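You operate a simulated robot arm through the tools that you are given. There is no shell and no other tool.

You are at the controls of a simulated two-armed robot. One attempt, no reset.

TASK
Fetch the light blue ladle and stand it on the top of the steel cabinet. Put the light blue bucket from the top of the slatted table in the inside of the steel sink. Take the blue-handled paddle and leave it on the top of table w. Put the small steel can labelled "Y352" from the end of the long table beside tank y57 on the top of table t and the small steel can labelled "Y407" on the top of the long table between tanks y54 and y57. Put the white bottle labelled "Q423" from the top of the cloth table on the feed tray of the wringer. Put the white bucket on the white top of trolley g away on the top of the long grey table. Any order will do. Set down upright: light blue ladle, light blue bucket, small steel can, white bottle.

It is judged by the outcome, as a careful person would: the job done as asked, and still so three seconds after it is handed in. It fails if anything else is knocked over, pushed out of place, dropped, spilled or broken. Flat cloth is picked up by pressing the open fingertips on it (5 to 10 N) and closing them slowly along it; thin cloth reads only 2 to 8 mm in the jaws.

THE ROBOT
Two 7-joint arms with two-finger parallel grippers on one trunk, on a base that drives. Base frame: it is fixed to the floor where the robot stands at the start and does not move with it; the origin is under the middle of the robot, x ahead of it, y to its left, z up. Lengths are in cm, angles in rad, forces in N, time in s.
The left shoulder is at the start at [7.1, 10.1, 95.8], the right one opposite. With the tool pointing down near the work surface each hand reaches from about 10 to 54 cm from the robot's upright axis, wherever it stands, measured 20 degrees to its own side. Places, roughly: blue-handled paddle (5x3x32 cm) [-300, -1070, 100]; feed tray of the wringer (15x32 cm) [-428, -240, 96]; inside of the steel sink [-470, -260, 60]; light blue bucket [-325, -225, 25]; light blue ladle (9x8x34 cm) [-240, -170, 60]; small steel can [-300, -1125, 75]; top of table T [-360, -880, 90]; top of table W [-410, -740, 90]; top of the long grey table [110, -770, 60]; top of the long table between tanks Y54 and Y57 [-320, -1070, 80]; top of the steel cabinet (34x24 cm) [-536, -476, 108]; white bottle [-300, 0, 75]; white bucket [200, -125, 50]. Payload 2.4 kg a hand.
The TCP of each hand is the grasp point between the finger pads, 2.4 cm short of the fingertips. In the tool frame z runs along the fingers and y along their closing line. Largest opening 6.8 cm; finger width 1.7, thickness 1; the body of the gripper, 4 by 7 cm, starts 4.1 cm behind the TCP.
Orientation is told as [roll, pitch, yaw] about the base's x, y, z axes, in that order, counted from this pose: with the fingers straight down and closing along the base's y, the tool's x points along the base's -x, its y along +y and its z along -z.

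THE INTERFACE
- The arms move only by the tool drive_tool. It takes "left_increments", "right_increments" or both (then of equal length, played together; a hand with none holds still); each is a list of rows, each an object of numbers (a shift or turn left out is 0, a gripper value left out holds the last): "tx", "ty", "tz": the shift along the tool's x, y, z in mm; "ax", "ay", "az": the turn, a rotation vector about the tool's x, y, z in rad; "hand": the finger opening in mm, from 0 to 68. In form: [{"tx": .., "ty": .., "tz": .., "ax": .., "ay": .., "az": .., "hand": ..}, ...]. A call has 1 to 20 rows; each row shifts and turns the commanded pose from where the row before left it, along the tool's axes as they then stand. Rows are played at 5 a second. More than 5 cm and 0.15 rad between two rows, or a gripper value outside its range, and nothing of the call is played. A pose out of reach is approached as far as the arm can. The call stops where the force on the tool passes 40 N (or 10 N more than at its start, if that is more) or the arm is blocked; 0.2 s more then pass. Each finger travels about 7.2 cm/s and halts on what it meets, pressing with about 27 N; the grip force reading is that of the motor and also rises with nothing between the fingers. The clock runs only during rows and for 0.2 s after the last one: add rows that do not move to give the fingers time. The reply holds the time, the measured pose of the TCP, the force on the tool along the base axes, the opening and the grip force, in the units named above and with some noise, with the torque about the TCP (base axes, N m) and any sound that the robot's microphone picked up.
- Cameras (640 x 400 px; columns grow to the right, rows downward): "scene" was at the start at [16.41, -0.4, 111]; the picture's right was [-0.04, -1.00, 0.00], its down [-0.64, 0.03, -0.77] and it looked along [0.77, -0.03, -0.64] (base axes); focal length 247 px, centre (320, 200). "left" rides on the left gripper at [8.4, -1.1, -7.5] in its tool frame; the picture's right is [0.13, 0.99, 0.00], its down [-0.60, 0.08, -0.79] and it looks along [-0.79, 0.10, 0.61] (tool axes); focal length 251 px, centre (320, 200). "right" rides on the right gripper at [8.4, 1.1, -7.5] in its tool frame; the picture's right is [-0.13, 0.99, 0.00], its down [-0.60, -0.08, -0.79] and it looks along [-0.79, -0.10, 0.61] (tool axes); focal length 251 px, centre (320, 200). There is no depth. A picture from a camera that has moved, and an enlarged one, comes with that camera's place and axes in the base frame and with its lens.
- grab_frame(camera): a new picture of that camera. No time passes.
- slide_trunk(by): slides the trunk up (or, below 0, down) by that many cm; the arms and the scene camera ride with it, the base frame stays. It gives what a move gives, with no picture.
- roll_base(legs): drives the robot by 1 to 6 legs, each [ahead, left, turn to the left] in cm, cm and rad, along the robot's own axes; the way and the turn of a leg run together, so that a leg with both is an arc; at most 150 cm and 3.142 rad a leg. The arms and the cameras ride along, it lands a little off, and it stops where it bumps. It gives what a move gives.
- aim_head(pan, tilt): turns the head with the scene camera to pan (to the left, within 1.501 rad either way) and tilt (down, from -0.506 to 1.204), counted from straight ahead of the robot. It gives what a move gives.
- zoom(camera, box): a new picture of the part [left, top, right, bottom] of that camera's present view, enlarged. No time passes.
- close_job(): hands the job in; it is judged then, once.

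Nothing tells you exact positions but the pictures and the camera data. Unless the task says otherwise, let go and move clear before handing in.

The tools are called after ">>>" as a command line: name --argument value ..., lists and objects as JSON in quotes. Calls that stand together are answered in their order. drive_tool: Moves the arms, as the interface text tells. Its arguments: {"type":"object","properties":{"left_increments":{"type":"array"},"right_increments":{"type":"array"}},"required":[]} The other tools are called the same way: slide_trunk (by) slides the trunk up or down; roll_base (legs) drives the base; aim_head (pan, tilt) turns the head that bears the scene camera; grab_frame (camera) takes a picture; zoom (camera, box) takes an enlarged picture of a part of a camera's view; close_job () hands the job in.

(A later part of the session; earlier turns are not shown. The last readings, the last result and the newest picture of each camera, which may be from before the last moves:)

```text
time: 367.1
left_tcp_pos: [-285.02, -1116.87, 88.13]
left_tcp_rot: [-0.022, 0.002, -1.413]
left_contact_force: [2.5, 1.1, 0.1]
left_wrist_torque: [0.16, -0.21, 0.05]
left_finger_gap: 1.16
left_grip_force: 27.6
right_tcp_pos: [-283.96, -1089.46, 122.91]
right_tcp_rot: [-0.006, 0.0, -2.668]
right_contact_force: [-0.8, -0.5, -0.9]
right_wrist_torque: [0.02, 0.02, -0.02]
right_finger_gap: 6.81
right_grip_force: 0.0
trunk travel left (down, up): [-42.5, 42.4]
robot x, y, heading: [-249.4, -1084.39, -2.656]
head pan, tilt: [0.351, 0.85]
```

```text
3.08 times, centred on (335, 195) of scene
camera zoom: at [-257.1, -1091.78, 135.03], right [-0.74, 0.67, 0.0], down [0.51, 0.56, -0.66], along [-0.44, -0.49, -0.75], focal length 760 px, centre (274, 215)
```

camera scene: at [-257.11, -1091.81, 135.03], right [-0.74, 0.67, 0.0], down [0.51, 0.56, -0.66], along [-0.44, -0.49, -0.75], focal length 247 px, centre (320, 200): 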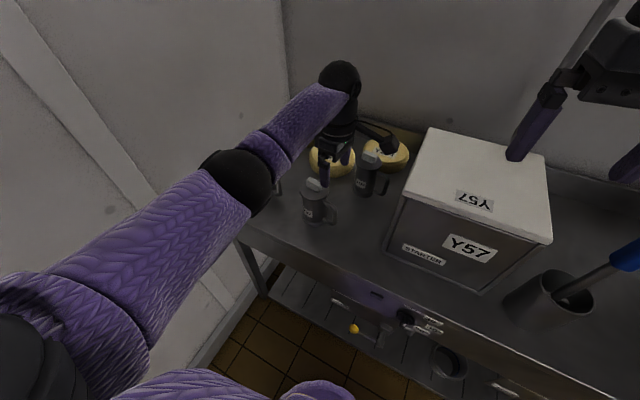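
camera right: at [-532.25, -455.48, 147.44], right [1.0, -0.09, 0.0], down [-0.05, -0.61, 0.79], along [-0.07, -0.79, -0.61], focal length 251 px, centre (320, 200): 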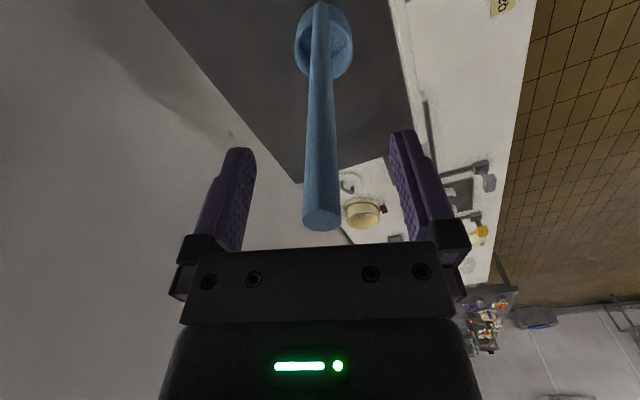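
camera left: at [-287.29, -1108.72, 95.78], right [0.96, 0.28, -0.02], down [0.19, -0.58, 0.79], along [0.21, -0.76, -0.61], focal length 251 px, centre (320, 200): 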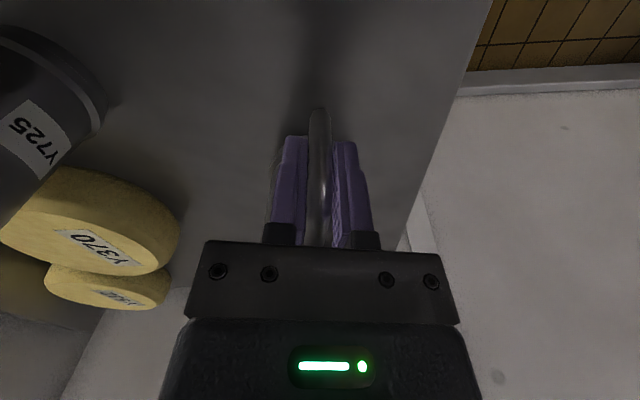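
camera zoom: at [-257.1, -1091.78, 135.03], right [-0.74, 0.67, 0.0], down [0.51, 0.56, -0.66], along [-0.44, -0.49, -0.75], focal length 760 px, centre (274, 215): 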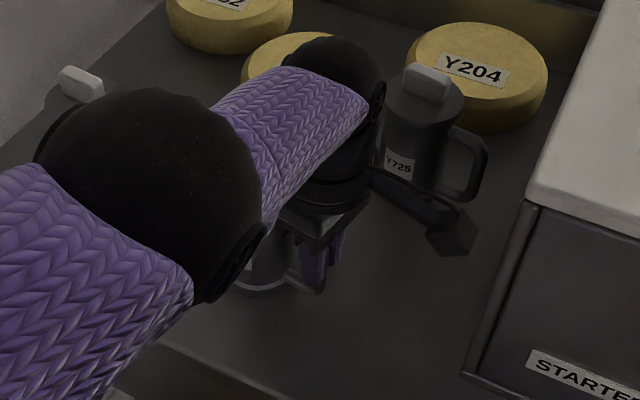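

Handle gripped (1.16 cm). Test-lifting 3 cm.

>>> drive_tool --left_increments '[{"tz": -8}, {"tz": -10}, {"tz": -12}, {}, {}]'

>>> grab_frame --camera "left"

>>> zoom --camera "scene" --box '[250, 130, 420, 260]'

```text
time: 368.3
left_tcp_pos: [-285.78, -1117.18, 90.74]
left_tcp_rot: [-0.017, 0.003, -1.414]
left_contact_force: [-0.6, 0.2, -4.9]
left_wrist_torque: [0.3, 0.05, -0.04]
left_finger_gap: 1.16
left_grip_force: 26.7
left hand out of reach, approached as far as the arm can: row 1, 2, 3
right_tcp_pos: [-284.0, -1089.53, 122.83]
right_tcp_rot: [-0.005, -0.001, -2.667]
right_contact_force: [0.7, -0.1, -0.1]
right_wrist_torque: [0.02, 0.01, 0.02]
right_finger_gap: 6.81
right_grip_force: 0.0
trunk travel left (down, up): [-42.5, 42.4]
robot x, y, heading: [-249.17, -1084.84, -2.655]
head pan, tilt: [0.351, 0.85]
```

```text
taken
camera left: at [-288.12, -1109.1, 98.38], right [0.96, 0.28, -0.02], down [0.19, -0.58, 0.79], along [0.21, -0.76, -0.61], focal length 251 px, centre (320, 200)
```

left: 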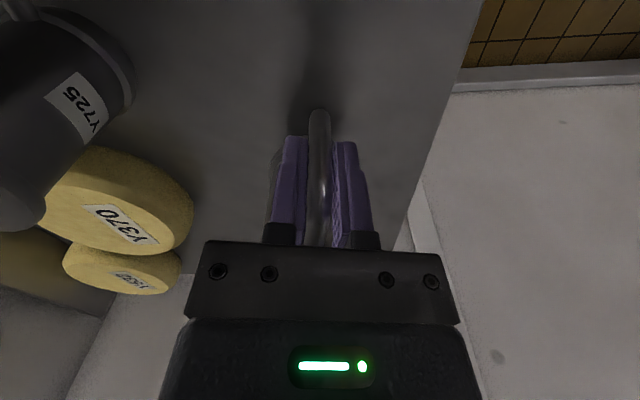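

```text
3.08 times, centred on (335, 195) of scene
camera zoom: at [-257.15, -1091.83, 135.02], right [-0.74, 0.67, 0.0], down [0.51, 0.56, -0.66], along [-0.44, -0.49, -0.75], focal length 760 px, centre (274, 215)
```

zoom: 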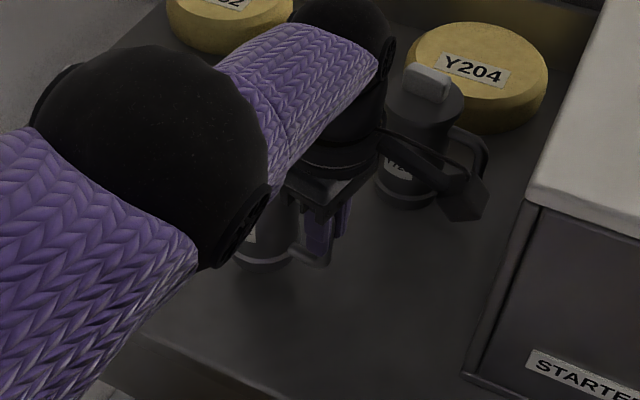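

The can lifts level with its lid on (about 4.9 N). I'll raise it further with the trunk.

>>> slide_trunk --by 20

>>> grab_frame --camera "scene"

```text
time: 370.5
left_tcp_pos: [-285.91, -1117.24, 112.27]
left_tcp_rot: [-0.048, -0.01, -1.415]
left_contact_force: [-0.9, 0.0, -5.0]
left_wrist_torque: [0.28, 0.05, 0.0]
left_finger_gap: 1.18
left_grip_force: 27.0
right_tcp_pos: [-284.04, -1089.71, 142.75]
right_tcp_rot: [-0.008, 0.001, -2.667]
right_contact_force: [0.7, -0.8, 0.5]
right_wrist_torque: [-0.02, -0.01, 0.01]
right_finger_gap: 6.8
right_grip_force: 0.0
trunk travel left (down, up): [-62.5, 22.4]
robot x, y, heading: [-248.99, -1084.53, -2.661]
head pan, tilt: [0.351, 0.85]
```

```text
taken
camera scene: at [-255.82, -1091.14, 155.08], right [-0.74, 0.67, 0.0], down [0.51, 0.56, -0.66], along [-0.44, -0.49, -0.75], focal length 247 px, centre (320, 200)
```

scene: 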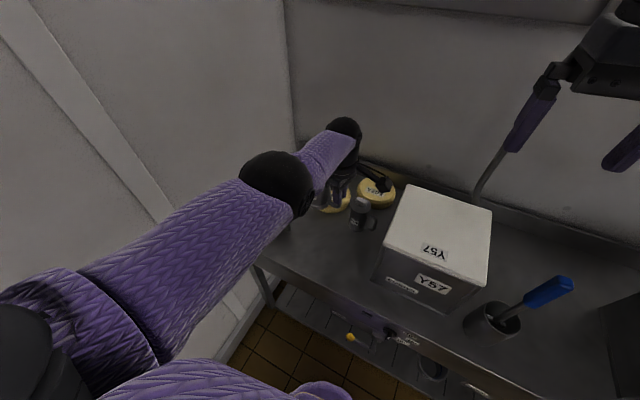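

The can is clear of everything. I'll back away from the table, draw the left hand in with the can, and level it.

>>> roll_base --legs '[[-40, 0, 0]]'

>>> drive_tool --left_increments '[{"tx": 11, "ty": 33}, {"tx": 11, "ty": 33}, {"tx": 11, "ty": 33}, {"tx": 11, "ty": 33}, {"ax": -0.045}, {}]'

>>> aim_head --pan 0.5 --tilt 0.7

>>> grab_frame --camera "scene"

```text
time: 373.0
left_tcp_pos: [-250.51, -1098.9, 112.39]
left_tcp_rot: [-0.049, -0.011, -1.409]
left_contact_force: [-0.3, -0.1, -6.1]
left_wrist_torque: [0.26, 0.06, -0.04]
left_finger_gap: 1.2
left_grip_force: 26.9
right_tcp_pos: [-248.63, -1071.31, 142.77]
right_tcp_rot: [-0.007, -0.002, -2.661]
right_contact_force: [0.1, -0.2, 0.4]
right_wrist_torque: [0.0, 0.03, -0.01]
right_finger_gap: 6.8
right_grip_force: 0.0
trunk travel left (down, up): [-62.5, 22.4]
robot x, y, heading: [-214.01, -1066.19, -2.655]
head pan, tilt: [0.351, 0.85]
```

```text
time: 374.4
left_tcp_pos: [-248.92, -1096.82, 108.17]
left_tcp_rot: [-0.005, -0.01, -1.411]
left_contact_force: [0.4, -0.3, -5.4]
left_wrist_torque: [0.31, 0.06, -0.01]
left_finger_gap: 1.2
left_grip_force: 26.6
left hand out of reach, approached as far as the arm can: row 1, 2, 3, 4, 5
right_tcp_pos: [-248.71, -1071.23, 142.91]
right_tcp_rot: [-0.007, 0.0, -2.662]
right_contact_force: [-0.7, -0.3, -0.3]
right_wrist_torque: [0.02, -0.01, 0.04]
right_finger_gap: 6.78
right_grip_force: 0.0
trunk travel left (down, up): [-62.5, 22.4]
robot x, y, heading: [-214.31, -1066.23, -2.654]
head pan, tilt: [0.351, 0.85]
```

```text
time: 375.1
left_tcp_pos: [-248.92, -1096.86, 108.18]
left_tcp_rot: [-0.003, -0.01, -1.411]
left_contact_force: [-0.2, 0.1, -4.8]
left_wrist_torque: [0.29, 0.04, -0.01]
left_finger_gap: 1.18
left_grip_force: 27.3
right_tcp_pos: [-248.72, -1071.24, 142.91]
right_tcp_rot: [-0.007, 0.0, -2.662]
right_contact_force: [0.9, 0.2, -0.7]
right_wrist_torque: [-0.01, 0.0, -0.05]
right_finger_gap: 6.83
right_grip_force: 0.0
trunk travel left (down, up): [-62.5, 22.4]
robot x, y, heading: [-214.3, -1066.27, -2.652]
head pan, tilt: [0.499, 0.7]
```

```text
taken
camera scene: at [-220.05, -1073.94, 156.31], right [-0.83, 0.55, 0.0], down [0.36, 0.54, -0.76], along [-0.42, -0.64, -0.65], focal length 247 px, centre (320, 200)
```

scene: 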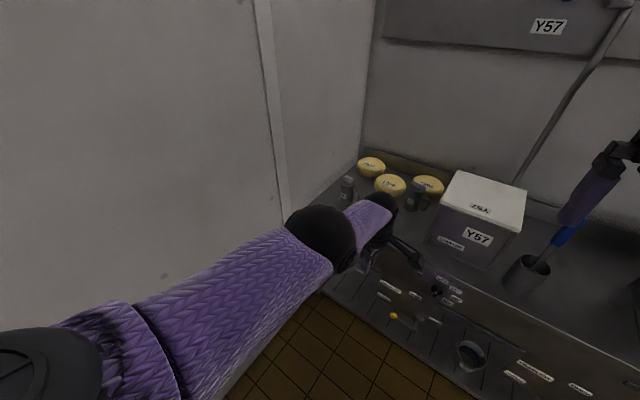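

The left arm is on its stiff branch again. I'll repeat the trick: swing the hand outward, lower it, then retract.

>>> drive_tool --left_increments '[{"tx": -38, "ty": 13}, {"tx": -38, "ty": 13}, {"tx": -38, "ty": 13}, {"tz": 40}, {"tz": 40}, {}]'

>>> drive_tool --left_increments '[{"tx": 11, "ty": 33}, {"tx": 11, "ty": 33}, {"tx": 11, "ty": 33}, {}]'

>>> grab_frame --camera "scene"

```text
time: 376.5
left_tcp_pos: [-240.78, -1105.81, 101.85]
left_tcp_rot: [-0.004, -0.011, -1.41]
left_contact_force: [-0.3, 0.5, -4.7]
left_wrist_torque: [0.28, 0.05, 0.0]
left_finger_gap: 1.17
left_grip_force: 26.9
left hand out of reach, approached as far as the arm can: row 1, 4, 5
right_tcp_pos: [-248.7, -1071.22, 142.82]
right_tcp_rot: [-0.008, 0.0, -2.663]
right_contact_force: [0.4, -0.3, -0.1]
right_wrist_torque: [-0.02, 0.02, 0.02]
right_finger_gap: 6.8
right_grip_force: 0.0
trunk travel left (down, up): [-62.5, 22.4]
robot x, y, heading: [-214.16, -1065.97, -2.657]
head pan, tilt: [0.499, 0.7]
```

```text
time: 377.5
left_tcp_pos: [-231.39, -1100.93, 101.93]
left_tcp_rot: [0.0, -0.009, -1.407]
left_contact_force: [0.1, -0.3, -5.2]
left_wrist_torque: [0.31, 0.03, 0.04]
left_finger_gap: 1.18
left_grip_force: 26.5
right_tcp_pos: [-248.8, -1071.35, 142.83]
right_tcp_rot: [-0.007, 0.0, -2.661]
right_contact_force: [0.4, -0.5, 0.0]
right_wrist_torque: [0.01, -0.01, 0.0]
right_finger_gap: 6.81
right_grip_force: 0.1
trunk travel left (down, up): [-62.5, 22.4]
robot x, y, heading: [-214.22, -1066.15, -2.656]
head pan, tilt: [0.499, 0.7]
```

```text
taken
camera scene: at [-220.08, -1073.99, 156.31], right [-0.83, 0.55, 0.0], down [0.36, 0.54, -0.76], along [-0.42, -0.64, -0.64], focal length 247 px, centre (320, 200)
```

scene: 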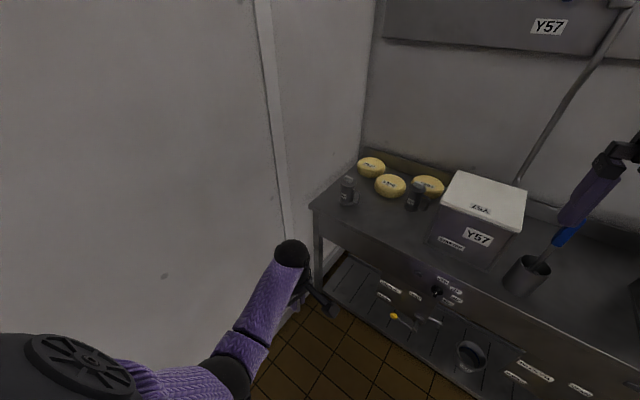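

The can is tucked in safely on my left. Now for the paddle with the right hand: I'll square to the table and roll in.

>>> roll_base --legs '[[0, 0, -0.1], [20, -10, 0], [15, 0, 0]]'

>>> aim_head --pan -0.2 --tilt 0.75

>>> grab_frame --camera "scene"

>>> grab_frame --camera "right"

```text
time: 380.7
left_tcp_pos: [-271.03, -1102.78, 101.8]
left_tcp_rot: [-0.002, -0.009, -1.511]
left_contact_force: [0.0, -0.9, -5.0]
left_wrist_torque: [0.29, -0.01, -0.01]
left_finger_gap: 1.17
left_grip_force: 26.3
right_tcp_pos: [-285.33, -1071.5, 142.79]
right_tcp_rot: [-0.006, 0.0, -2.76]
right_contact_force: [-0.3, 0.0, -0.2]
right_wrist_torque: [0.0, -0.03, 0.0]
right_finger_gap: 6.81
right_grip_force: 0.2
trunk travel left (down, up): [-62.5, 22.4]
robot x, y, heading: [-249.69, -1069.94, -2.759]
head pan, tilt: [0.499, 0.7]
```

```text
time: 381.7
left_tcp_pos: [-270.94, -1102.57, 101.82]
left_tcp_rot: [-0.003, -0.009, -1.51]
left_contact_force: [0.8, -0.3, -5.4]
left_wrist_torque: [0.3, -0.01, 0.0]
left_finger_gap: 1.18
left_grip_force: 27.2
right_tcp_pos: [-285.15, -1071.47, 142.85]
right_tcp_rot: [-0.007, 0.0, -2.761]
right_contact_force: [-0.3, -0.1, 0.2]
right_wrist_torque: [0.02, 0.01, -0.01]
right_finger_gap: 6.79
right_grip_force: 0.0
trunk travel left (down, up): [-62.5, 22.4]
robot x, y, heading: [-250.0, -1069.87, -2.75]
head pan, tilt: [-0.201, 0.75]
```

```text
taken
camera scene: at [-259.62, -1072.02, 155.89], right [-0.18, 0.98, 0.0], down [0.67, 0.13, -0.73], along [-0.72, -0.13, -0.68], focal length 247 px, centre (320, 200)
```

scene: 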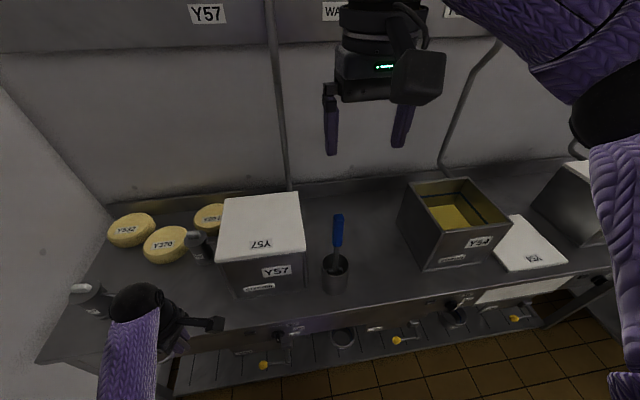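

```text
taken
camera right: at [-276.87, -1069.44, 150.27], right [0.25, -0.97, -0.01], down [-0.59, -0.16, 0.79], along [-0.77, -0.19, -0.61], focal length 251 px, centre (320, 200)
```

right: 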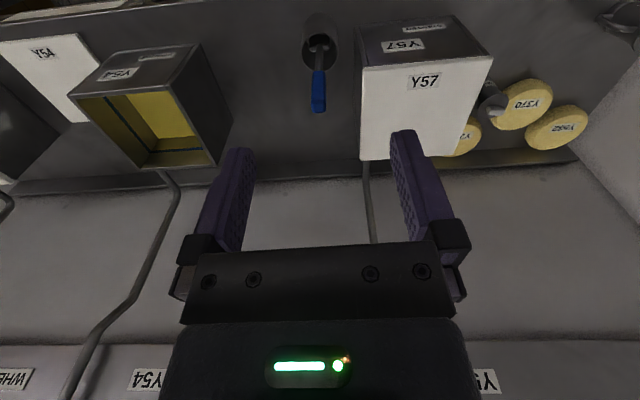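

The paddle's handle top is at about [-300.4, -1074.8, 112.5]. I'll lower the right hand in front of the table and then bring it over the handle.

>>> drive_tool --right_increments '[{"tz": 45}, {"tz": 45}, {"tz": 45}, {"tz": 45}, {"tz": 45}, {"tx": -38, "ty": -6.5}, {"tx": -38, "ty": -6.5}, {"tx": -38, "ty": -6.5}, {"tx": -39, "ty": -6.5}, {}]'

>>> grab_frame --camera "right"

>>> grab_frame --camera "scene"

```text
time: 383.9
left_tcp_pos: [-270.9, -1102.62, 101.89]
left_tcp_rot: [-0.004, -0.01, -1.51]
left_contact_force: [-0.6, -0.2, -5.4]
left_wrist_torque: [0.29, 0.07, -0.02]
left_finger_gap: 1.21
left_grip_force: 26.9
right_tcp_pos: [-300.29, -1074.69, 120.29]
right_tcp_rot: [-0.008, -0.001, -2.759]
right_contact_force: [0.3, 0.3, 0.0]
right_wrist_torque: [-0.02, -0.04, -0.03]
right_finger_gap: 6.79
right_grip_force: 0.0
trunk travel left (down, up): [-62.5, 22.4]
robot x, y, heading: [-250.02, -1070.09, -2.756]
head pan, tilt: [-0.201, 0.75]
```

```text
taken
camera right: at [-291.99, -1072.5, 127.74], right [0.25, -0.97, -0.01], down [-0.59, -0.16, 0.79], along [-0.77, -0.19, -0.61], focal length 251 px, centre (320, 200)
```

right: 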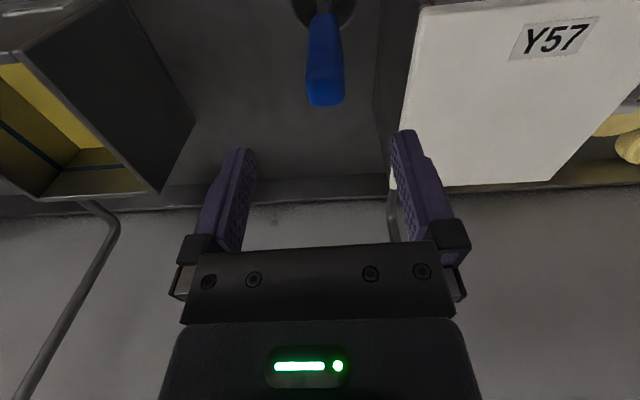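

```text
taken
camera scene: at [-259.66, -1071.88, 155.89], right [-0.18, 0.98, 0.0], down [0.67, 0.12, -0.73], along [-0.72, -0.13, -0.68], focal length 247 px, centre (320, 200)
```

scene: 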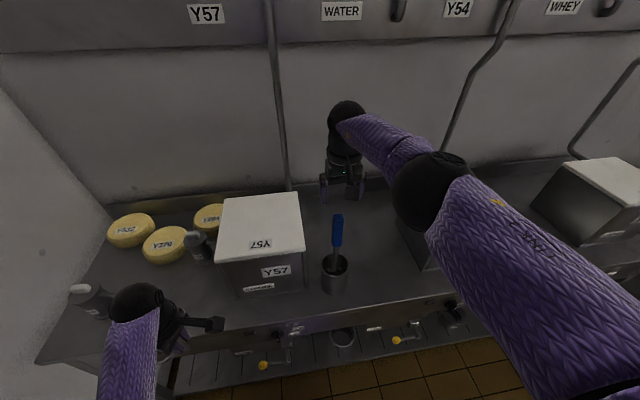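

Well aligned above the handle. Descending 11 cm and closing.

>>> drive_tool --right_increments '[{"tz": 40}, {"tz": 40}, {"tz": 28}, {}, {"hand": 40}, {"hand": 15}, {"hand": 0}, {}]'

>>> grab_frame --camera "right"

```text
time: 385.7
left_tcp_pos: [-270.9, -1102.62, 101.81]
left_tcp_rot: [-0.003, -0.01, -1.509]
left_contact_force: [-0.1, -0.2, -5.9]
left_wrist_torque: [0.33, 0.04, -0.01]
left_finger_gap: 1.19
left_grip_force: 26.9
right_tcp_pos: [-299.59, -1073.85, 113.02]
right_tcp_rot: [-0.008, 0.0, -2.761]
right_contact_force: [0.3, -0.2, 0.6]
right_wrist_torque: [0.0, -0.03, 0.01]
right_finger_gap: 2.59
right_grip_force: 27.1
right hand out of reach, approached as far as the arm can: row 1, 2, 3
trunk travel left (down, up): [-62.5, 22.4]
robot x, y, heading: [-250.49, -1069.92, -2.756]
head pan, tilt: [-0.201, 0.75]
```

```text
taken
camera right: at [-291.15, -1071.75, 120.47], right [0.25, -0.97, -0.01], down [-0.59, -0.16, 0.79], along [-0.77, -0.19, -0.61], focal length 251 px, centre (320, 200)
```

right: 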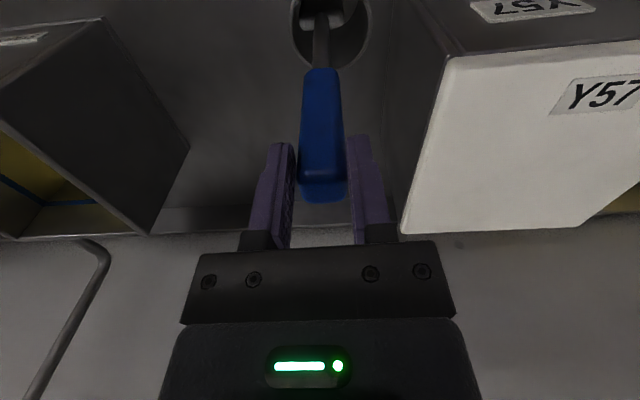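

The arm stopped short so the grip is shallow. I'll open, lower with the trunk 3.5 cm, and grip again deeper.

>>> drive_tool --right_increments '[{"hand": 50}, {"hand": 68}, {}]'

>>> slide_trunk --by -3.6

>>> grab_frame --camera "right"

```text
time: 386.5
left_tcp_pos: [-270.88, -1102.69, 101.98]
left_tcp_rot: [-0.005, -0.008, -1.51]
left_contact_force: [-0.6, 0.0, -4.6]
left_wrist_torque: [0.31, -0.01, -0.01]
left_finger_gap: 1.17
left_grip_force: 27.0
right_tcp_pos: [-299.4, -1073.83, 113.1]
right_tcp_rot: [-0.007, -0.002, -2.763]
right_contact_force: [0.0, 0.1, -0.3]
right_wrist_torque: [0.0, -0.01, 0.0]
right_finger_gap: 6.79
right_grip_force: 0.0
trunk travel left (down, up): [-62.5, 22.4]
robot x, y, heading: [-250.1, -1069.69, -2.756]
head pan, tilt: [-0.201, 0.75]
```

```text
time: 387.3
left_tcp_pos: [-271.01, -1102.66, 98.24]
left_tcp_rot: [-0.005, -0.01, -1.51]
left_contact_force: [0.2, 0.2, -5.4]
left_wrist_torque: [0.28, 0.0, 0.0]
left_finger_gap: 1.17
left_grip_force: 26.3
right_tcp_pos: [-299.41, -1073.97, 109.47]
right_tcp_rot: [-0.007, 0.0, -2.761]
right_contact_force: [0.6, -0.9, -0.4]
right_wrist_torque: [-0.01, -0.02, 0.02]
right_finger_gap: 6.81
right_grip_force: 0.0
trunk travel left (down, up): [-58.9, 26.0]
robot x, y, heading: [-249.9, -1069.82, -2.755]
head pan, tilt: [-0.201, 0.75]
```

```text
taken
camera right: at [-291.17, -1071.84, 116.79], right [0.25, -0.97, -0.01], down [-0.59, -0.16, 0.79], along [-0.77, -0.19, -0.61], focal length 251 px, centre (320, 200)
```

right: 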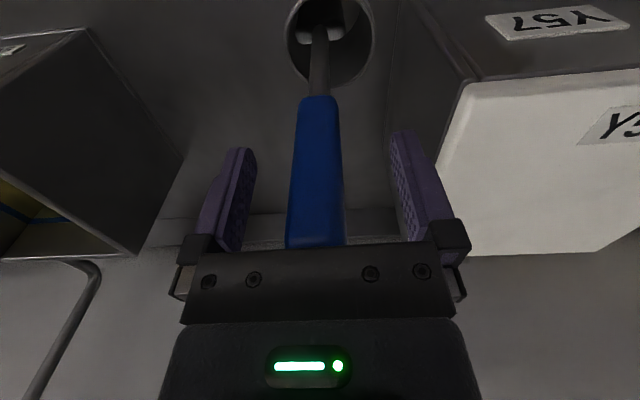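

The handle is now well between the fingers. Closing and lifting with the trunk.

>>> drive_tool --right_increments '[{"hand": 40}, {"hand": 15}, {"hand": 0}, {}]'

>>> slide_trunk --by 20

>>> grab_frame --camera "scene"

>>> grab_frame --camera "right"

```text
time: 388.3
left_tcp_pos: [-271.02, -1102.71, 98.21]
left_tcp_rot: [-0.005, -0.011, -1.512]
left_contact_force: [-0.2, 0.0, -3.9]
left_wrist_torque: [0.29, 0.03, 0.0]
left_finger_gap: 1.16
left_grip_force: 27.0
right_tcp_pos: [-299.45, -1073.92, 109.4]
right_tcp_rot: [-0.006, 0.0, -2.763]
right_contact_force: [-0.7, 1.1, 0.8]
right_wrist_torque: [0.13, 0.1, 0.0]
right_finger_gap: 2.61
right_grip_force: 26.7
trunk travel left (down, up): [-58.9, 26.0]
robot x, y, heading: [-250.3, -1069.79, -2.76]
head pan, tilt: [-0.201, 0.75]
```

```text
time: 390.5
left_tcp_pos: [-270.95, -1102.59, 118.22]
left_tcp_rot: [-0.002, -0.007, -1.512]
left_contact_force: [-0.1, 0.2, -5.8]
left_wrist_torque: [0.3, 0.02, -0.01]
left_finger_gap: 1.17
left_grip_force: 26.8
right_tcp_pos: [-299.32, -1073.8, 129.59]
right_tcp_rot: [-0.007, -0.007, -2.76]
right_contact_force: [0.5, 0.9, -1.4]
right_wrist_torque: [0.0, -0.06, -0.02]
right_finger_gap: 2.6
right_grip_force: 27.0
trunk travel left (down, up): [-78.9, 6.0]
robot x, y, heading: [-249.96, -1069.76, -2.752]
head pan, tilt: [-0.201, 0.75]
```

```text
taken
camera scene: at [-259.43, -1071.93, 172.28], right [-0.18, 0.98, 0.0], down [0.67, 0.13, -0.73], along [-0.72, -0.13, -0.68], focal length 247 px, centre (320, 200)
```

scene: 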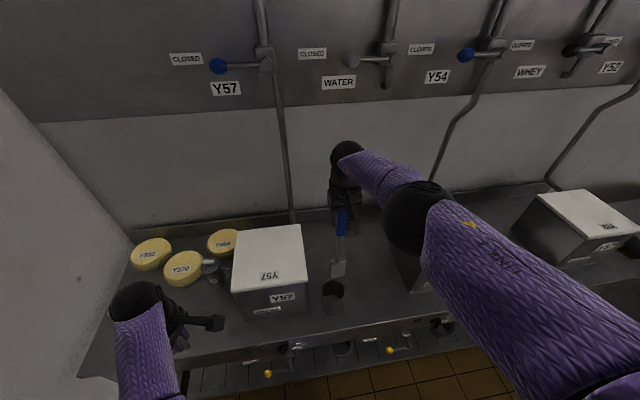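

```text
taken
camera right: at [-291.05, -1071.78, 137.05], right [0.25, -0.97, -0.01], down [-0.58, -0.15, 0.8], along [-0.77, -0.19, -0.6], focal length 251 px, centre (320, 200)
```

right: 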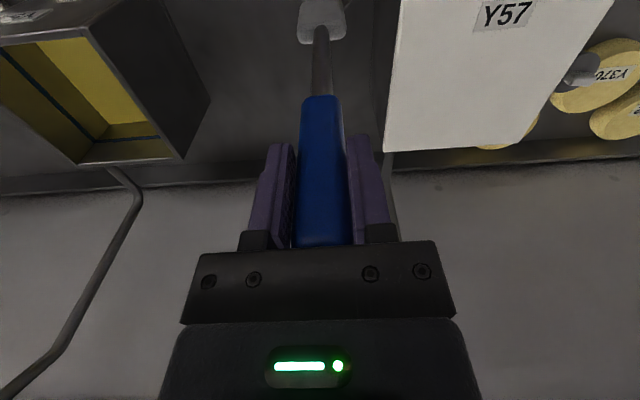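

The paddle is out of its holder. I'll back away and slide along the lane to table T.

>>> roll_base --legs '[[-72, 0, 0], [0, -105, 0], [0, -105, 0]]'

>>> aim_head --pan 0.0 --tilt 0.55

>>> grab_frame --camera "scene"

```text
time: 404.4
left_tcp_pos: [-278.26, -880.81, 118.25]
left_tcp_rot: [-0.002, -0.011, -1.542]
left_contact_force: [0.7, 0.2, -5.2]
left_wrist_torque: [0.26, -0.02, 0.02]
left_finger_gap: 1.18
left_grip_force: 26.8
right_tcp_pos: [-305.62, -851.02, 129.65]
right_tcp_rot: [-0.006, -0.006, -2.796]
right_contact_force: [-0.2, -0.4, -0.6]
right_wrist_torque: [0.02, -0.05, 0.02]
right_finger_gap: 2.56
right_grip_force: 27.0
trunk travel left (down, up): [-78.9, 6.0]
robot x, y, heading: [-256.4, -848.73, -2.785]
head pan, tilt: [-0.201, 0.75]
```

```text
time: 405.1
left_tcp_pos: [-278.15, -880.87, 118.23]
left_tcp_rot: [-0.003, -0.009, -1.543]
left_contact_force: [0.1, 0.2, -5.4]
left_wrist_torque: [0.28, -0.01, -0.03]
left_finger_gap: 1.15
left_grip_force: 27.2
right_tcp_pos: [-305.66, -851.21, 129.7]
right_tcp_rot: [-0.007, -0.007, -2.798]
right_contact_force: [0.2, -0.1, -1.8]
right_wrist_torque: [0.0, -0.02, 0.0]
right_finger_gap: 2.59
right_grip_force: 27.6
trunk travel left (down, up): [-78.9, 6.0]
robot x, y, heading: [-256.29, -848.59, -2.791]
head pan, tilt: [0.0, 0.55]
```

```text
taken
camera scene: at [-265.9, -852.34, 174.02], right [-0.34, 0.94, 0.0], down [0.49, 0.18, -0.85], along [-0.8, -0.29, -0.52], focal length 247 px, centre (320, 200)
```

scene: 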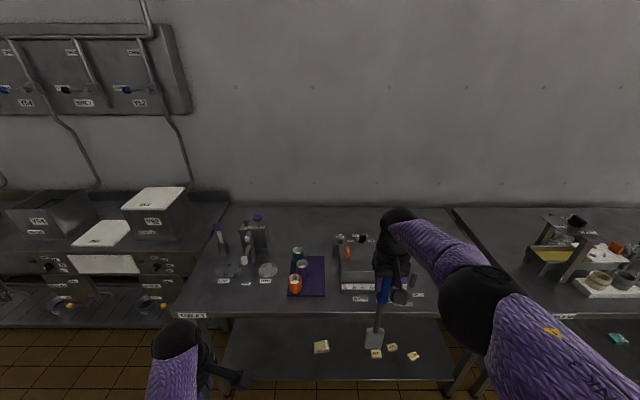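

Zooming on table T to find free space for the can.

>>> zoom --camera "scene" --box '[180, 195, 380, 330]'

>>> aim_head --pan -0.5 --tilt 0.55

>>> grab_frame --camera "scene"

```text
2.96 times, centred on (280, 262) of scene
camera zoom: at [-265.9, -852.34, 174.02], right [-0.34, 0.94, 0.0], down [0.49, 0.18, -0.85], along [-0.8, -0.29, -0.52], focal length 732 px, centre (438, 15)
```

zoom: 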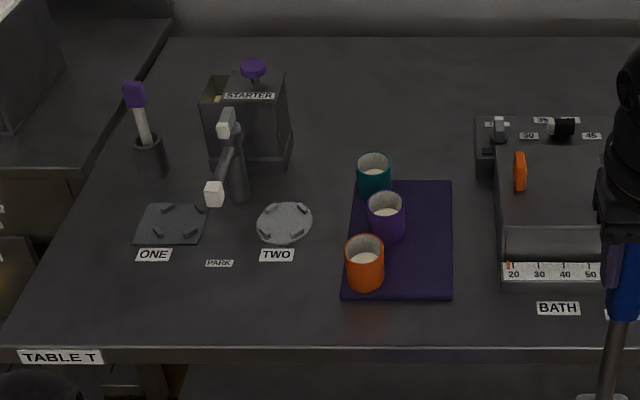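

```text
time: 406.0
left_tcp_pos: [-278.42, -880.76, 118.19]
left_tcp_rot: [-0.004, -0.009, -1.543]
left_contact_force: [-0.3, -1.0, -4.0]
left_wrist_torque: [0.24, 0.03, 0.01]
left_finger_gap: 1.17
left_grip_force: 26.9
right_tcp_pos: [-305.62, -851.17, 129.75]
right_tcp_rot: [-0.007, -0.006, -2.794]
right_contact_force: [-0.4, 0.3, -1.1]
right_wrist_torque: [-0.07, -0.03, 0.03]
right_finger_gap: 2.56
right_grip_force: 27.2
trunk travel left (down, up): [-78.9, 6.0]
robot x, y, heading: [-256.4, -849.0, -2.79]
head pan, tilt: [-0.499, 0.55]
```

```text
taken
camera scene: at [-266.36, -847.94, 174.03], right [0.15, 0.99, 0.0], down [0.52, -0.08, -0.85], along [-0.84, 0.12, -0.52], focal length 247 px, centre (320, 200)
```

scene: 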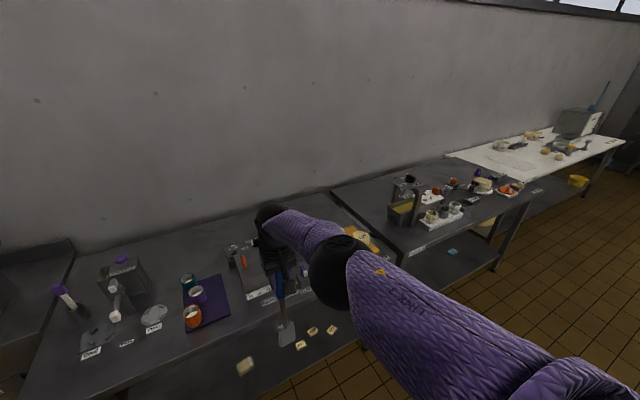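

Table T (top z≈87) has a clear strip near its front, around [-320, -897]. I'll first raise and draw in the right hand with the paddle, then approach with the can.

>>> drive_tool --right_increments '[{"tz": -45}, {"tz": -45}, {"tz": -45}, {"tx": 40}, {"tx": 40}, {"tx": 40}, {"tz": -45}, {"tz": -45}, {}]'

>>> grab_frame --camera "right"

>>> grab_frame --camera "scene"

```text
time: 408.0
left_tcp_pos: [-278.4, -880.77, 118.31]
left_tcp_rot: [-0.003, -0.007, -1.543]
left_contact_force: [0.1, -0.2, -5.2]
left_wrist_torque: [0.27, 0.03, 0.01]
left_finger_gap: 1.18
left_grip_force: 26.6
right_tcp_pos: [-294.18, -847.17, 152.22]
right_tcp_rot: [-0.006, -0.008, -2.794]
right_contact_force: [0.3, 0.4, -1.6]
right_wrist_torque: [0.03, -0.01, 0.02]
right_finger_gap: 2.59
right_grip_force: 26.9
trunk travel left (down, up): [-78.9, 6.0]
robot x, y, heading: [-256.38, -848.65, -2.791]
head pan, tilt: [-0.499, 0.55]
```

```text
taken
camera right: at [-285.92, -845.35, 159.58], right [0.21, -0.98, -0.01], down [-0.59, -0.13, 0.8], along [-0.78, -0.17, -0.6], focal length 251 px, centre (320, 200)
```

right: 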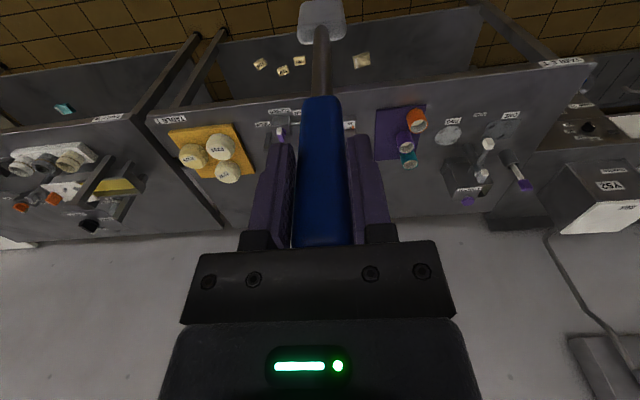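

```text
taken
camera scene: at [-266.38, -847.91, 174.03], right [0.15, 0.99, 0.0], down [0.52, -0.08, -0.85], along [-0.84, 0.13, -0.52], focal length 247 px, centre (320, 200)
```

scene: 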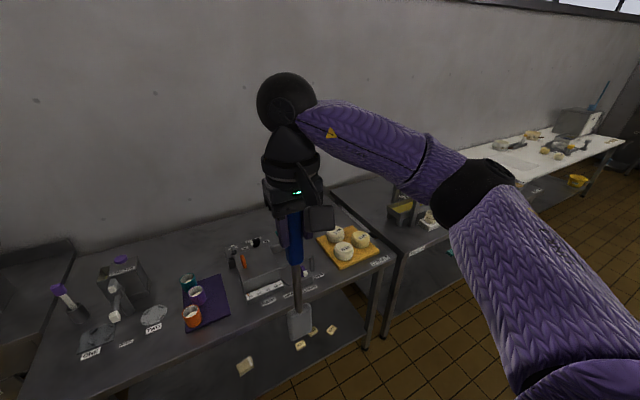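

Both hands are clear. I'll roll forward to table T with the can at safe height.

>>> roll_base --legs '[[33, -3.8, 0]]'

>>> aim_head --pan 0.45 --tilt 0.85

>>> grab_frame --camera "scene"

>>> grab_frame --camera "left"

```text
time: 410.2
left_tcp_pos: [-310.41, -888.95, 118.25]
left_tcp_rot: [-0.004, -0.01, -1.537]
left_contact_force: [0.0, 0.7, -5.8]
left_wrist_torque: [0.28, 0.02, 0.01]
left_finger_gap: 1.19
left_grip_force: 27.4
right_tcp_pos: [-326.71, -855.47, 152.07]
right_tcp_rot: [-0.008, -0.006, -2.788]
right_contact_force: [-0.4, 1.1, -2.4]
right_wrist_torque: [0.0, -0.01, -0.01]
right_finger_gap: 2.6
right_grip_force: 26.5
trunk travel left (down, up): [-78.9, 6.0]
robot x, y, heading: [-288.6, -856.71, -2.784]
head pan, tilt: [-0.499, 0.55]
```

```text
time: 411.5
left_tcp_pos: [-310.28, -888.89, 118.25]
left_tcp_rot: [-0.003, -0.01, -1.538]
left_contact_force: [-0.9, 0.3, -6.6]
left_wrist_torque: [0.26, 0.01, 0.03]
left_finger_gap: 1.17
left_grip_force: 27.3
right_tcp_pos: [-326.57, -855.35, 152.16]
right_tcp_rot: [-0.008, -0.009, -2.788]
right_contact_force: [-0.1, -0.2, -1.0]
right_wrist_torque: [0.0, -0.02, -0.02]
right_finger_gap: 2.57
right_grip_force: 27.2
trunk travel left (down, up): [-78.9, 6.0]
robot x, y, heading: [-288.92, -857.03, -2.781]
head pan, tilt: [0.45, 0.85]
```

```text
taken
camera scene: at [-295.2, -862.9, 171.49], right [-0.72, 0.69, 0.0], down [0.52, 0.54, -0.66], along [-0.46, -0.48, -0.75], focal length 247 px, centre (320, 200)
```

scene: 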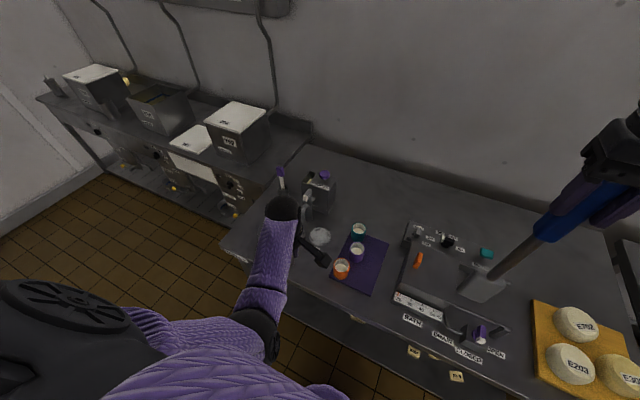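

```text
taken
camera left: at [-311.79, -880.51, 125.77], right [0.99, 0.16, 0.0], down [0.1, -0.59, 0.8], along [0.13, -0.79, -0.6], focal length 251 px, centre (320, 200)
```

left: 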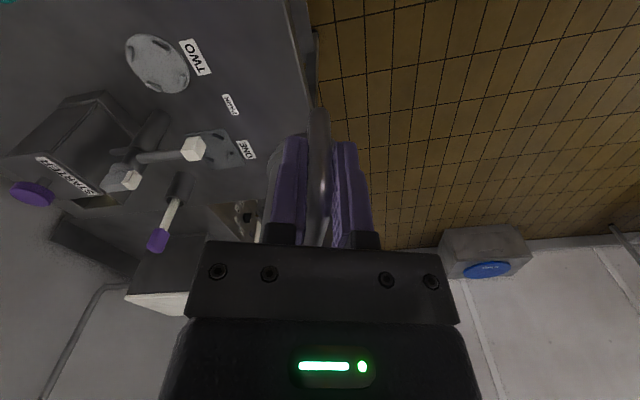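

Extending the can over the front strip and lowering with the trunk.

>>> drive_tool --left_increments '[{"tx": -8, "ty": -35}, {"tx": -8, "ty": -35}, {"tx": -8, "ty": -34}, {}]'

>>> slide_trunk --by -18

>>> grab_frame --camera "scene"

>>> grab_frame --camera "left"

```text
time: 412.5
left_tcp_pos: [-320.59, -891.64, 118.27]
left_tcp_rot: [-0.004, -0.011, -1.534]
left_contact_force: [0.3, 0.2, -4.2]
left_wrist_torque: [0.29, 0.04, -0.02]
left_finger_gap: 1.2
left_grip_force: 26.9
right_tcp_pos: [-326.63, -855.41, 152.19]
right_tcp_rot: [-0.006, -0.008, -2.789]
right_contact_force: [0.3, -0.5, -0.5]
right_wrist_torque: [0.0, -0.04, 0.02]
right_finger_gap: 2.57
right_grip_force: 27.2
trunk travel left (down, up): [-78.9, 6.0]
robot x, y, heading: [-288.74, -856.68, -2.783]
head pan, tilt: [0.45, 0.85]
```

```text
time: 414.5
left_tcp_pos: [-320.77, -891.67, 100.34]
left_tcp_rot: [-0.004, -0.009, -1.537]
left_contact_force: [0.0, 0.6, -4.9]
left_wrist_torque: [0.26, 0.02, 0.0]
left_finger_gap: 1.18
left_grip_force: 27.0
right_tcp_pos: [-326.66, -855.55, 134.19]
right_tcp_rot: [-0.007, -0.007, -2.789]
right_contact_force: [0.0, 0.5, -1.9]
right_wrist_torque: [0.02, 0.0, -0.01]
right_finger_gap: 2.6
right_grip_force: 27.1
trunk travel left (down, up): [-60.9, 24.0]
robot x, y, heading: [-288.42, -856.62, -2.781]
head pan, tilt: [0.45, 0.85]
```

```text
taken
camera scene: at [-295.5, -863.01, 153.49], right [-0.72, 0.69, 0.0], down [0.52, 0.54, -0.66], along [-0.46, -0.48, -0.75], focal length 247 px, centre (320, 200)
```

scene: 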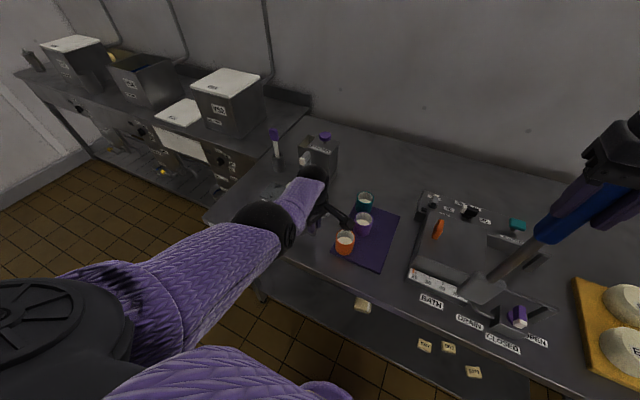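

```text
taken
camera left: at [-322.11, -883.25, 107.83], right [0.99, 0.16, 0.0], down [0.1, -0.59, 0.8], along [0.13, -0.79, -0.6], focal length 251 px, centre (320, 200)
```

left: 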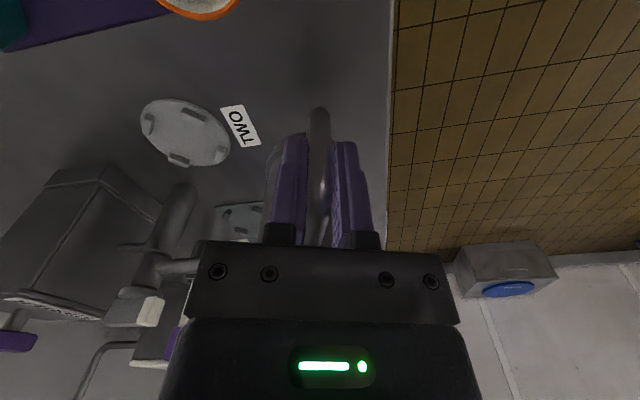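

The can is over the strip. I'll move 1.5 cm further in and lower in small steps to contact.

>>> drive_tool --left_increments '[{"ty": -15}, {"tz": 15}, {"tz": 15}, {}]'

>>> drive_tool --left_increments '[{"tz": 6}, {"tz": 6}, {}]'

>>> drive_tool --left_increments '[{"tz": 4}, {"tz": 4}, {}]'

```text
time: 415.5
left_tcp_pos: [-320.71, -890.77, 99.08]
left_tcp_rot: [-0.001, -0.008, -1.538]
left_contact_force: [-0.5, 0.2, -5.4]
left_wrist_torque: [0.3, 0.0, 0.01]
left_finger_gap: 1.19
left_grip_force: 26.9
left hand out of reach, approached as far as the arm can: row 1, 2, 3
right_tcp_pos: [-326.62, -855.46, 134.12]
right_tcp_rot: [-0.006, -0.005, -2.79]
right_contact_force: [0.3, -0.1, -1.0]
right_wrist_torque: [0.02, -0.03, 0.03]
right_finger_gap: 2.59
right_grip_force: 27.0
trunk travel left (down, up): [-60.9, 24.0]
robot x, y, heading: [-288.66, -857.09, -2.783]
head pan, tilt: [0.45, 0.85]
```

```text
time: 416.3
left_tcp_pos: [-320.09, -890.59, 98.16]
left_tcp_rot: [-0.002, -0.011, -1.537]
left_contact_force: [0.4, 0.3, -5.7]
left_wrist_torque: [0.29, -0.01, 0.01]
left_finger_gap: 1.19
left_grip_force: 27.0
left hand out of reach, approached as far as the arm can: row 1
right_tcp_pos: [-326.7, -855.41, 134.24]
right_tcp_rot: [-0.006, -0.008, -2.79]
right_contact_force: [0.1, 0.0, -1.9]
right_wrist_torque: [0.05, 0.01, -0.01]
right_finger_gap: 2.58
right_grip_force: 27.2
trunk travel left (down, up): [-60.9, 24.0]
robot x, y, heading: [-288.61, -856.59, -2.784]
head pan, tilt: [0.45, 0.85]
```

```text
time: 417.1
left_tcp_pos: [-319.75, -890.46, 97.58]
left_tcp_rot: [-0.003, -0.009, -1.538]
left_contact_force: [0.7, 0.1, -6.9]
left_wrist_torque: [0.28, 0.04, -0.01]
left_finger_gap: 1.18
left_grip_force: 27.0
left hand out of reach, approached as far as the arm can: row 1
right_tcp_pos: [-326.55, -855.4, 134.27]
right_tcp_rot: [-0.008, -0.005, -2.788]
right_contact_force: [-0.6, -0.2, -1.5]
right_wrist_torque: [0.01, -0.02, 0.0]
right_finger_gap: 2.56
right_grip_force: 26.9
trunk travel left (down, up): [-60.9, 24.0]
robot x, y, heading: [-288.95, -856.79, -2.783]
head pan, tilt: [0.45, 0.85]
```

The arm is at its lower limit here, so I'll use the base (2.5 cm forward) and lower the last bit with the trunk.

>>> roll_base --legs '[[2.5, 0, 0]]'

>>> slide_trunk --by -1.5

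>>> grab_frame --camera "left"

>>> zoom --camera "scene" --box '[220, 150, 400, 290]'

```text
time: 417.9
left_tcp_pos: [-322.4, -891.3, 97.52]
left_tcp_rot: [-0.001, -0.01, -1.537]
left_contact_force: [-0.2, 0.1, -6.2]
left_wrist_torque: [0.25, -0.01, 0.01]
left_finger_gap: 1.18
left_grip_force: 26.9
right_tcp_pos: [-329.24, -856.38, 134.13]
right_tcp_rot: [-0.007, -0.007, -2.79]
right_contact_force: [0.1, 0.3, -1.3]
right_wrist_torque: [0.04, -0.02, 0.02]
right_finger_gap: 2.59
right_grip_force: 27.3
trunk travel left (down, up): [-60.9, 24.0]
robot x, y, heading: [-291.14, -857.57, -2.78]
head pan, tilt: [0.45, 0.85]
```

```text
time: 418.5
left_tcp_pos: [-322.15, -891.29, 95.99]
left_tcp_rot: [-0.004, -0.008, -1.537]
left_contact_force: [0.9, 0.6, -4.9]
left_wrist_torque: [0.28, -0.01, -0.03]
left_finger_gap: 1.18
left_grip_force: 27.1
right_tcp_pos: [-328.95, -856.23, 132.66]
right_tcp_rot: [-0.006, -0.009, -2.788]
right_contact_force: [0.5, -0.1, -1.4]
right_wrist_torque: [-0.02, 0.0, -0.02]
right_finger_gap: 2.57
right_grip_force: 26.5
trunk travel left (down, up): [-59.4, 25.5]
robot x, y, heading: [-291.02, -857.75, -2.783]
head pan, tilt: [0.45, 0.85]
```

```text
taken
camera left: at [-323.5, -882.85, 103.64], right [0.99, 0.16, 0.0], down [0.1, -0.59, 0.8], along [0.13, -0.79, -0.6], focal length 251 px, centre (320, 200)
```

left: 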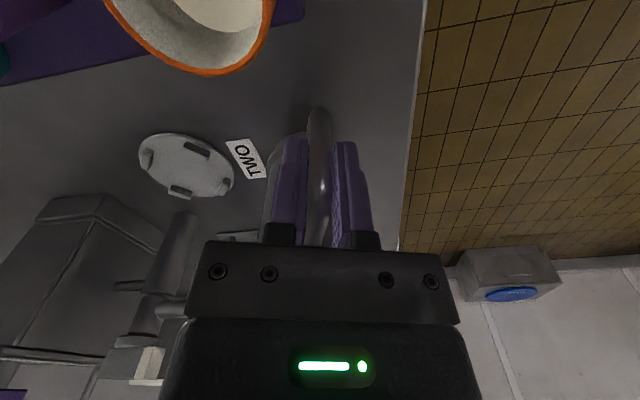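

```text
2.86 times, centred on (310, 220) of scene
camera zoom: at [-297.86, -863.89, 151.98], right [-0.72, 0.69, 0.0], down [0.52, 0.54, -0.66], along [-0.46, -0.48, -0.75], focal length 706 px, centre (349, 143)
```

zoom: 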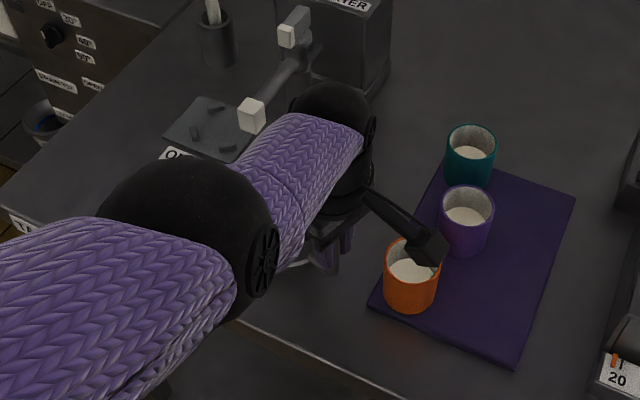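

Nearly down; the camera block clears the orange pot. Lowering the trunk in half-centimetre steps.

>>> slide_trunk --by -0.5

>>> slide_trunk --by -0.3

>>> slide_trunk --by -0.3

```text
time: 419.1
left_tcp_pos: [-322.14, -891.21, 95.61]
left_tcp_rot: [-0.002, -0.01, -1.537]
left_contact_force: [0.9, -0.9, -5.3]
left_wrist_torque: [0.27, 0.02, 0.01]
left_finger_gap: 1.2
left_grip_force: 27.1
right_tcp_pos: [-329.0, -856.35, 132.18]
right_tcp_rot: [-0.006, -0.006, -2.788]
right_contact_force: [-0.4, 0.0, -2.0]
right_wrist_torque: [0.01, -0.01, -0.03]
right_finger_gap: 2.6
right_grip_force: 27.1
trunk travel left (down, up): [-58.9, 26.0]
robot x, y, heading: [-291.23, -857.86, -2.786]
head pan, tilt: [0.45, 0.85]
```

```text
time: 419.6
left_tcp_pos: [-322.28, -891.33, 95.25]
left_tcp_rot: [-0.001, -0.009, -1.539]
left_contact_force: [0.7, -0.7, -6.6]
left_wrist_torque: [0.29, 0.0, 0.02]
left_finger_gap: 1.17
left_grip_force: 27.4
right_tcp_pos: [-328.91, -856.33, 131.94]
right_tcp_rot: [-0.007, -0.005, -2.789]
right_contact_force: [-1.2, 0.6, -1.2]
right_wrist_torque: [0.02, -0.05, 0.03]
right_finger_gap: 2.57
right_grip_force: 26.8
trunk travel left (down, up): [-58.6, 26.3]
robot x, y, heading: [-291.15, -857.57, -2.783]
head pan, tilt: [0.45, 0.85]
```

```text
time: 420.1
left_tcp_pos: [-322.07, -891.3, 95.01]
left_tcp_rot: [-0.002, -0.008, -1.539]
left_contact_force: [-0.1, 0.0, -5.6]
left_wrist_torque: [0.3, 0.0, -0.01]
left_finger_gap: 1.17
left_grip_force: 27.5
right_tcp_pos: [-328.9, -856.24, 131.61]
right_tcp_rot: [-0.009, -0.008, -2.791]
right_contact_force: [-0.2, 0.4, -1.5]
right_wrist_torque: [0.03, -0.06, 0.05]
right_finger_gap: 2.59
right_grip_force: 27.3
trunk travel left (down, up): [-58.3, 26.6]
robot x, y, heading: [-291.51, -857.44, -2.783]
head pan, tilt: [0.45, 0.85]
```

>>> slide_trunk --by -0.4

>>> slide_trunk --by -0.4

>>> slide_trunk --by -0.4

```text
time: 420.6
left_tcp_pos: [-322.21, -891.25, 94.59]
left_tcp_rot: [-0.004, -0.009, -1.538]
left_contact_force: [-0.4, -0.2, -5.2]
left_wrist_torque: [0.29, 0.05, -0.03]
left_finger_gap: 1.21
left_grip_force: 27.0
right_tcp_pos: [-328.92, -856.31, 131.14]
right_tcp_rot: [-0.006, -0.007, -2.789]
right_contact_force: [0.9, -0.1, -1.3]
right_wrist_torque: [0.01, -0.04, 0.0]
right_finger_gap: 2.62
right_grip_force: 26.4
trunk travel left (down, up): [-57.9, 27.0]
robot x, y, heading: [-290.96, -857.66, -2.786]
head pan, tilt: [0.45, 0.85]
```

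```text
time: 421.1
left_tcp_pos: [-322.11, -891.32, 94.27]
left_tcp_rot: [-0.005, -0.01, -1.537]
left_contact_force: [0.0, -1.0, 6.0]
left_wrist_torque: [-0.25, -0.09, -0.01]
left_finger_gap: 1.17
left_grip_force: 26.7
right_tcp_pos: [-329.07, -856.29, 130.93]
right_tcp_rot: [-0.005, -0.008, -2.789]
right_contact_force: [-0.2, 0.5, -1.6]
right_wrist_torque: [0.04, -0.01, 0.02]
right_finger_gap: 2.59
right_grip_force: 26.8
trunk travel left (down, up): [-57.5, 27.4]
robot x, y, heading: [-290.93, -857.62, -2.781]
head pan, tilt: [0.45, 0.85]
```

```text
time: 421.7
left_tcp_pos: [-322.01, -891.0, 93.96]
left_tcp_rot: [-0.009, -0.012, -1.539]
left_contact_force: [-2.4, 5.6, 28.8]
left_wrist_torque: [-0.65, 0.05, 0.01]
left_finger_gap: 1.18
left_grip_force: 26.7
right_tcp_pos: [-328.75, -856.02, 130.33]
right_tcp_rot: [-0.007, -0.008, -2.79]
right_contact_force: [-0.7, 0.3, -1.1]
right_wrist_torque: [-0.02, -0.02, -0.01]
right_finger_gap: 2.59
right_grip_force: 26.9
trunk travel left (down, up): [-57.1, 27.8]
robot x, y, heading: [-290.96, -857.77, -2.786]
head pan, tilt: [0.45, 0.85]
```

Contact. I'll raise 0.4 cm to unload, open the fingers, and lift the hand away.

>>> slide_trunk --by 0.4

>>> drive_tool --left_increments '[{"hand": 25}, {"hand": 45}, {"hand": 68}, {}]'

>>> grab_frame --camera "left"

```text
time: 422.2
left_tcp_pos: [-321.94, -891.23, 94.01]
left_tcp_rot: [0.001, -0.008, -1.538]
left_contact_force: [0.0, -0.2, -5.1]
left_wrist_torque: [0.35, -0.01, 0.03]
left_finger_gap: 1.16
left_grip_force: 27.0
right_tcp_pos: [-329.07, -856.25, 130.82]
right_tcp_rot: [-0.006, -0.006, -2.788]
right_contact_force: [0.4, -0.1, -1.7]
right_wrist_torque: [0.02, -0.05, -0.01]
right_finger_gap: 2.59
right_grip_force: 26.5
trunk travel left (down, up): [-57.5, 27.4]
robot x, y, heading: [-291.38, -857.68, -2.785]
head pan, tilt: [0.45, 0.85]
```

```text
time: 423.2
left_tcp_pos: [-322.03, -891.25, 94.32]
left_tcp_rot: [-0.003, -0.01, -1.538]
left_contact_force: [0.3, -0.2, -0.1]
left_wrist_torque: [0.01, -0.01, 0.0]
left_finger_gap: 6.78
left_grip_force: 0.1
right_tcp_pos: [-329.08, -856.28, 130.79]
right_tcp_rot: [-0.006, -0.01, -2.79]
right_contact_force: [0.0, -0.2, -1.7]
right_wrist_torque: [-0.02, 0.0, -0.02]
right_finger_gap: 2.58
right_grip_force: 27.4
trunk travel left (down, up): [-57.5, 27.4]
robot x, y, heading: [-291.04, -857.64, -2.783]
head pan, tilt: [0.45, 0.85]
```

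```text
taken
camera left: at [-323.53, -882.84, 101.76], right [0.99, 0.16, 0.0], down [0.1, -0.59, 0.8], along [0.13, -0.79, -0.6], focal length 251 px, centre (320, 200)
```

left: 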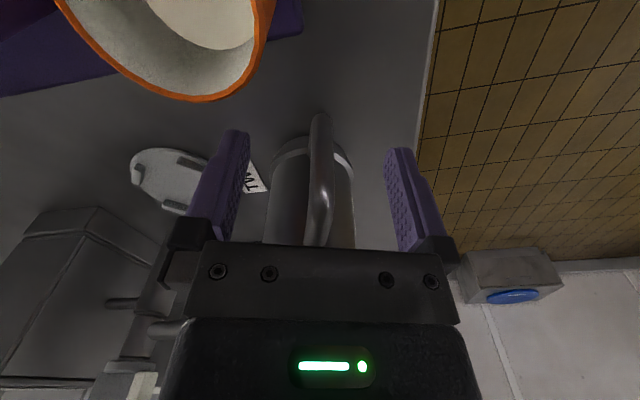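

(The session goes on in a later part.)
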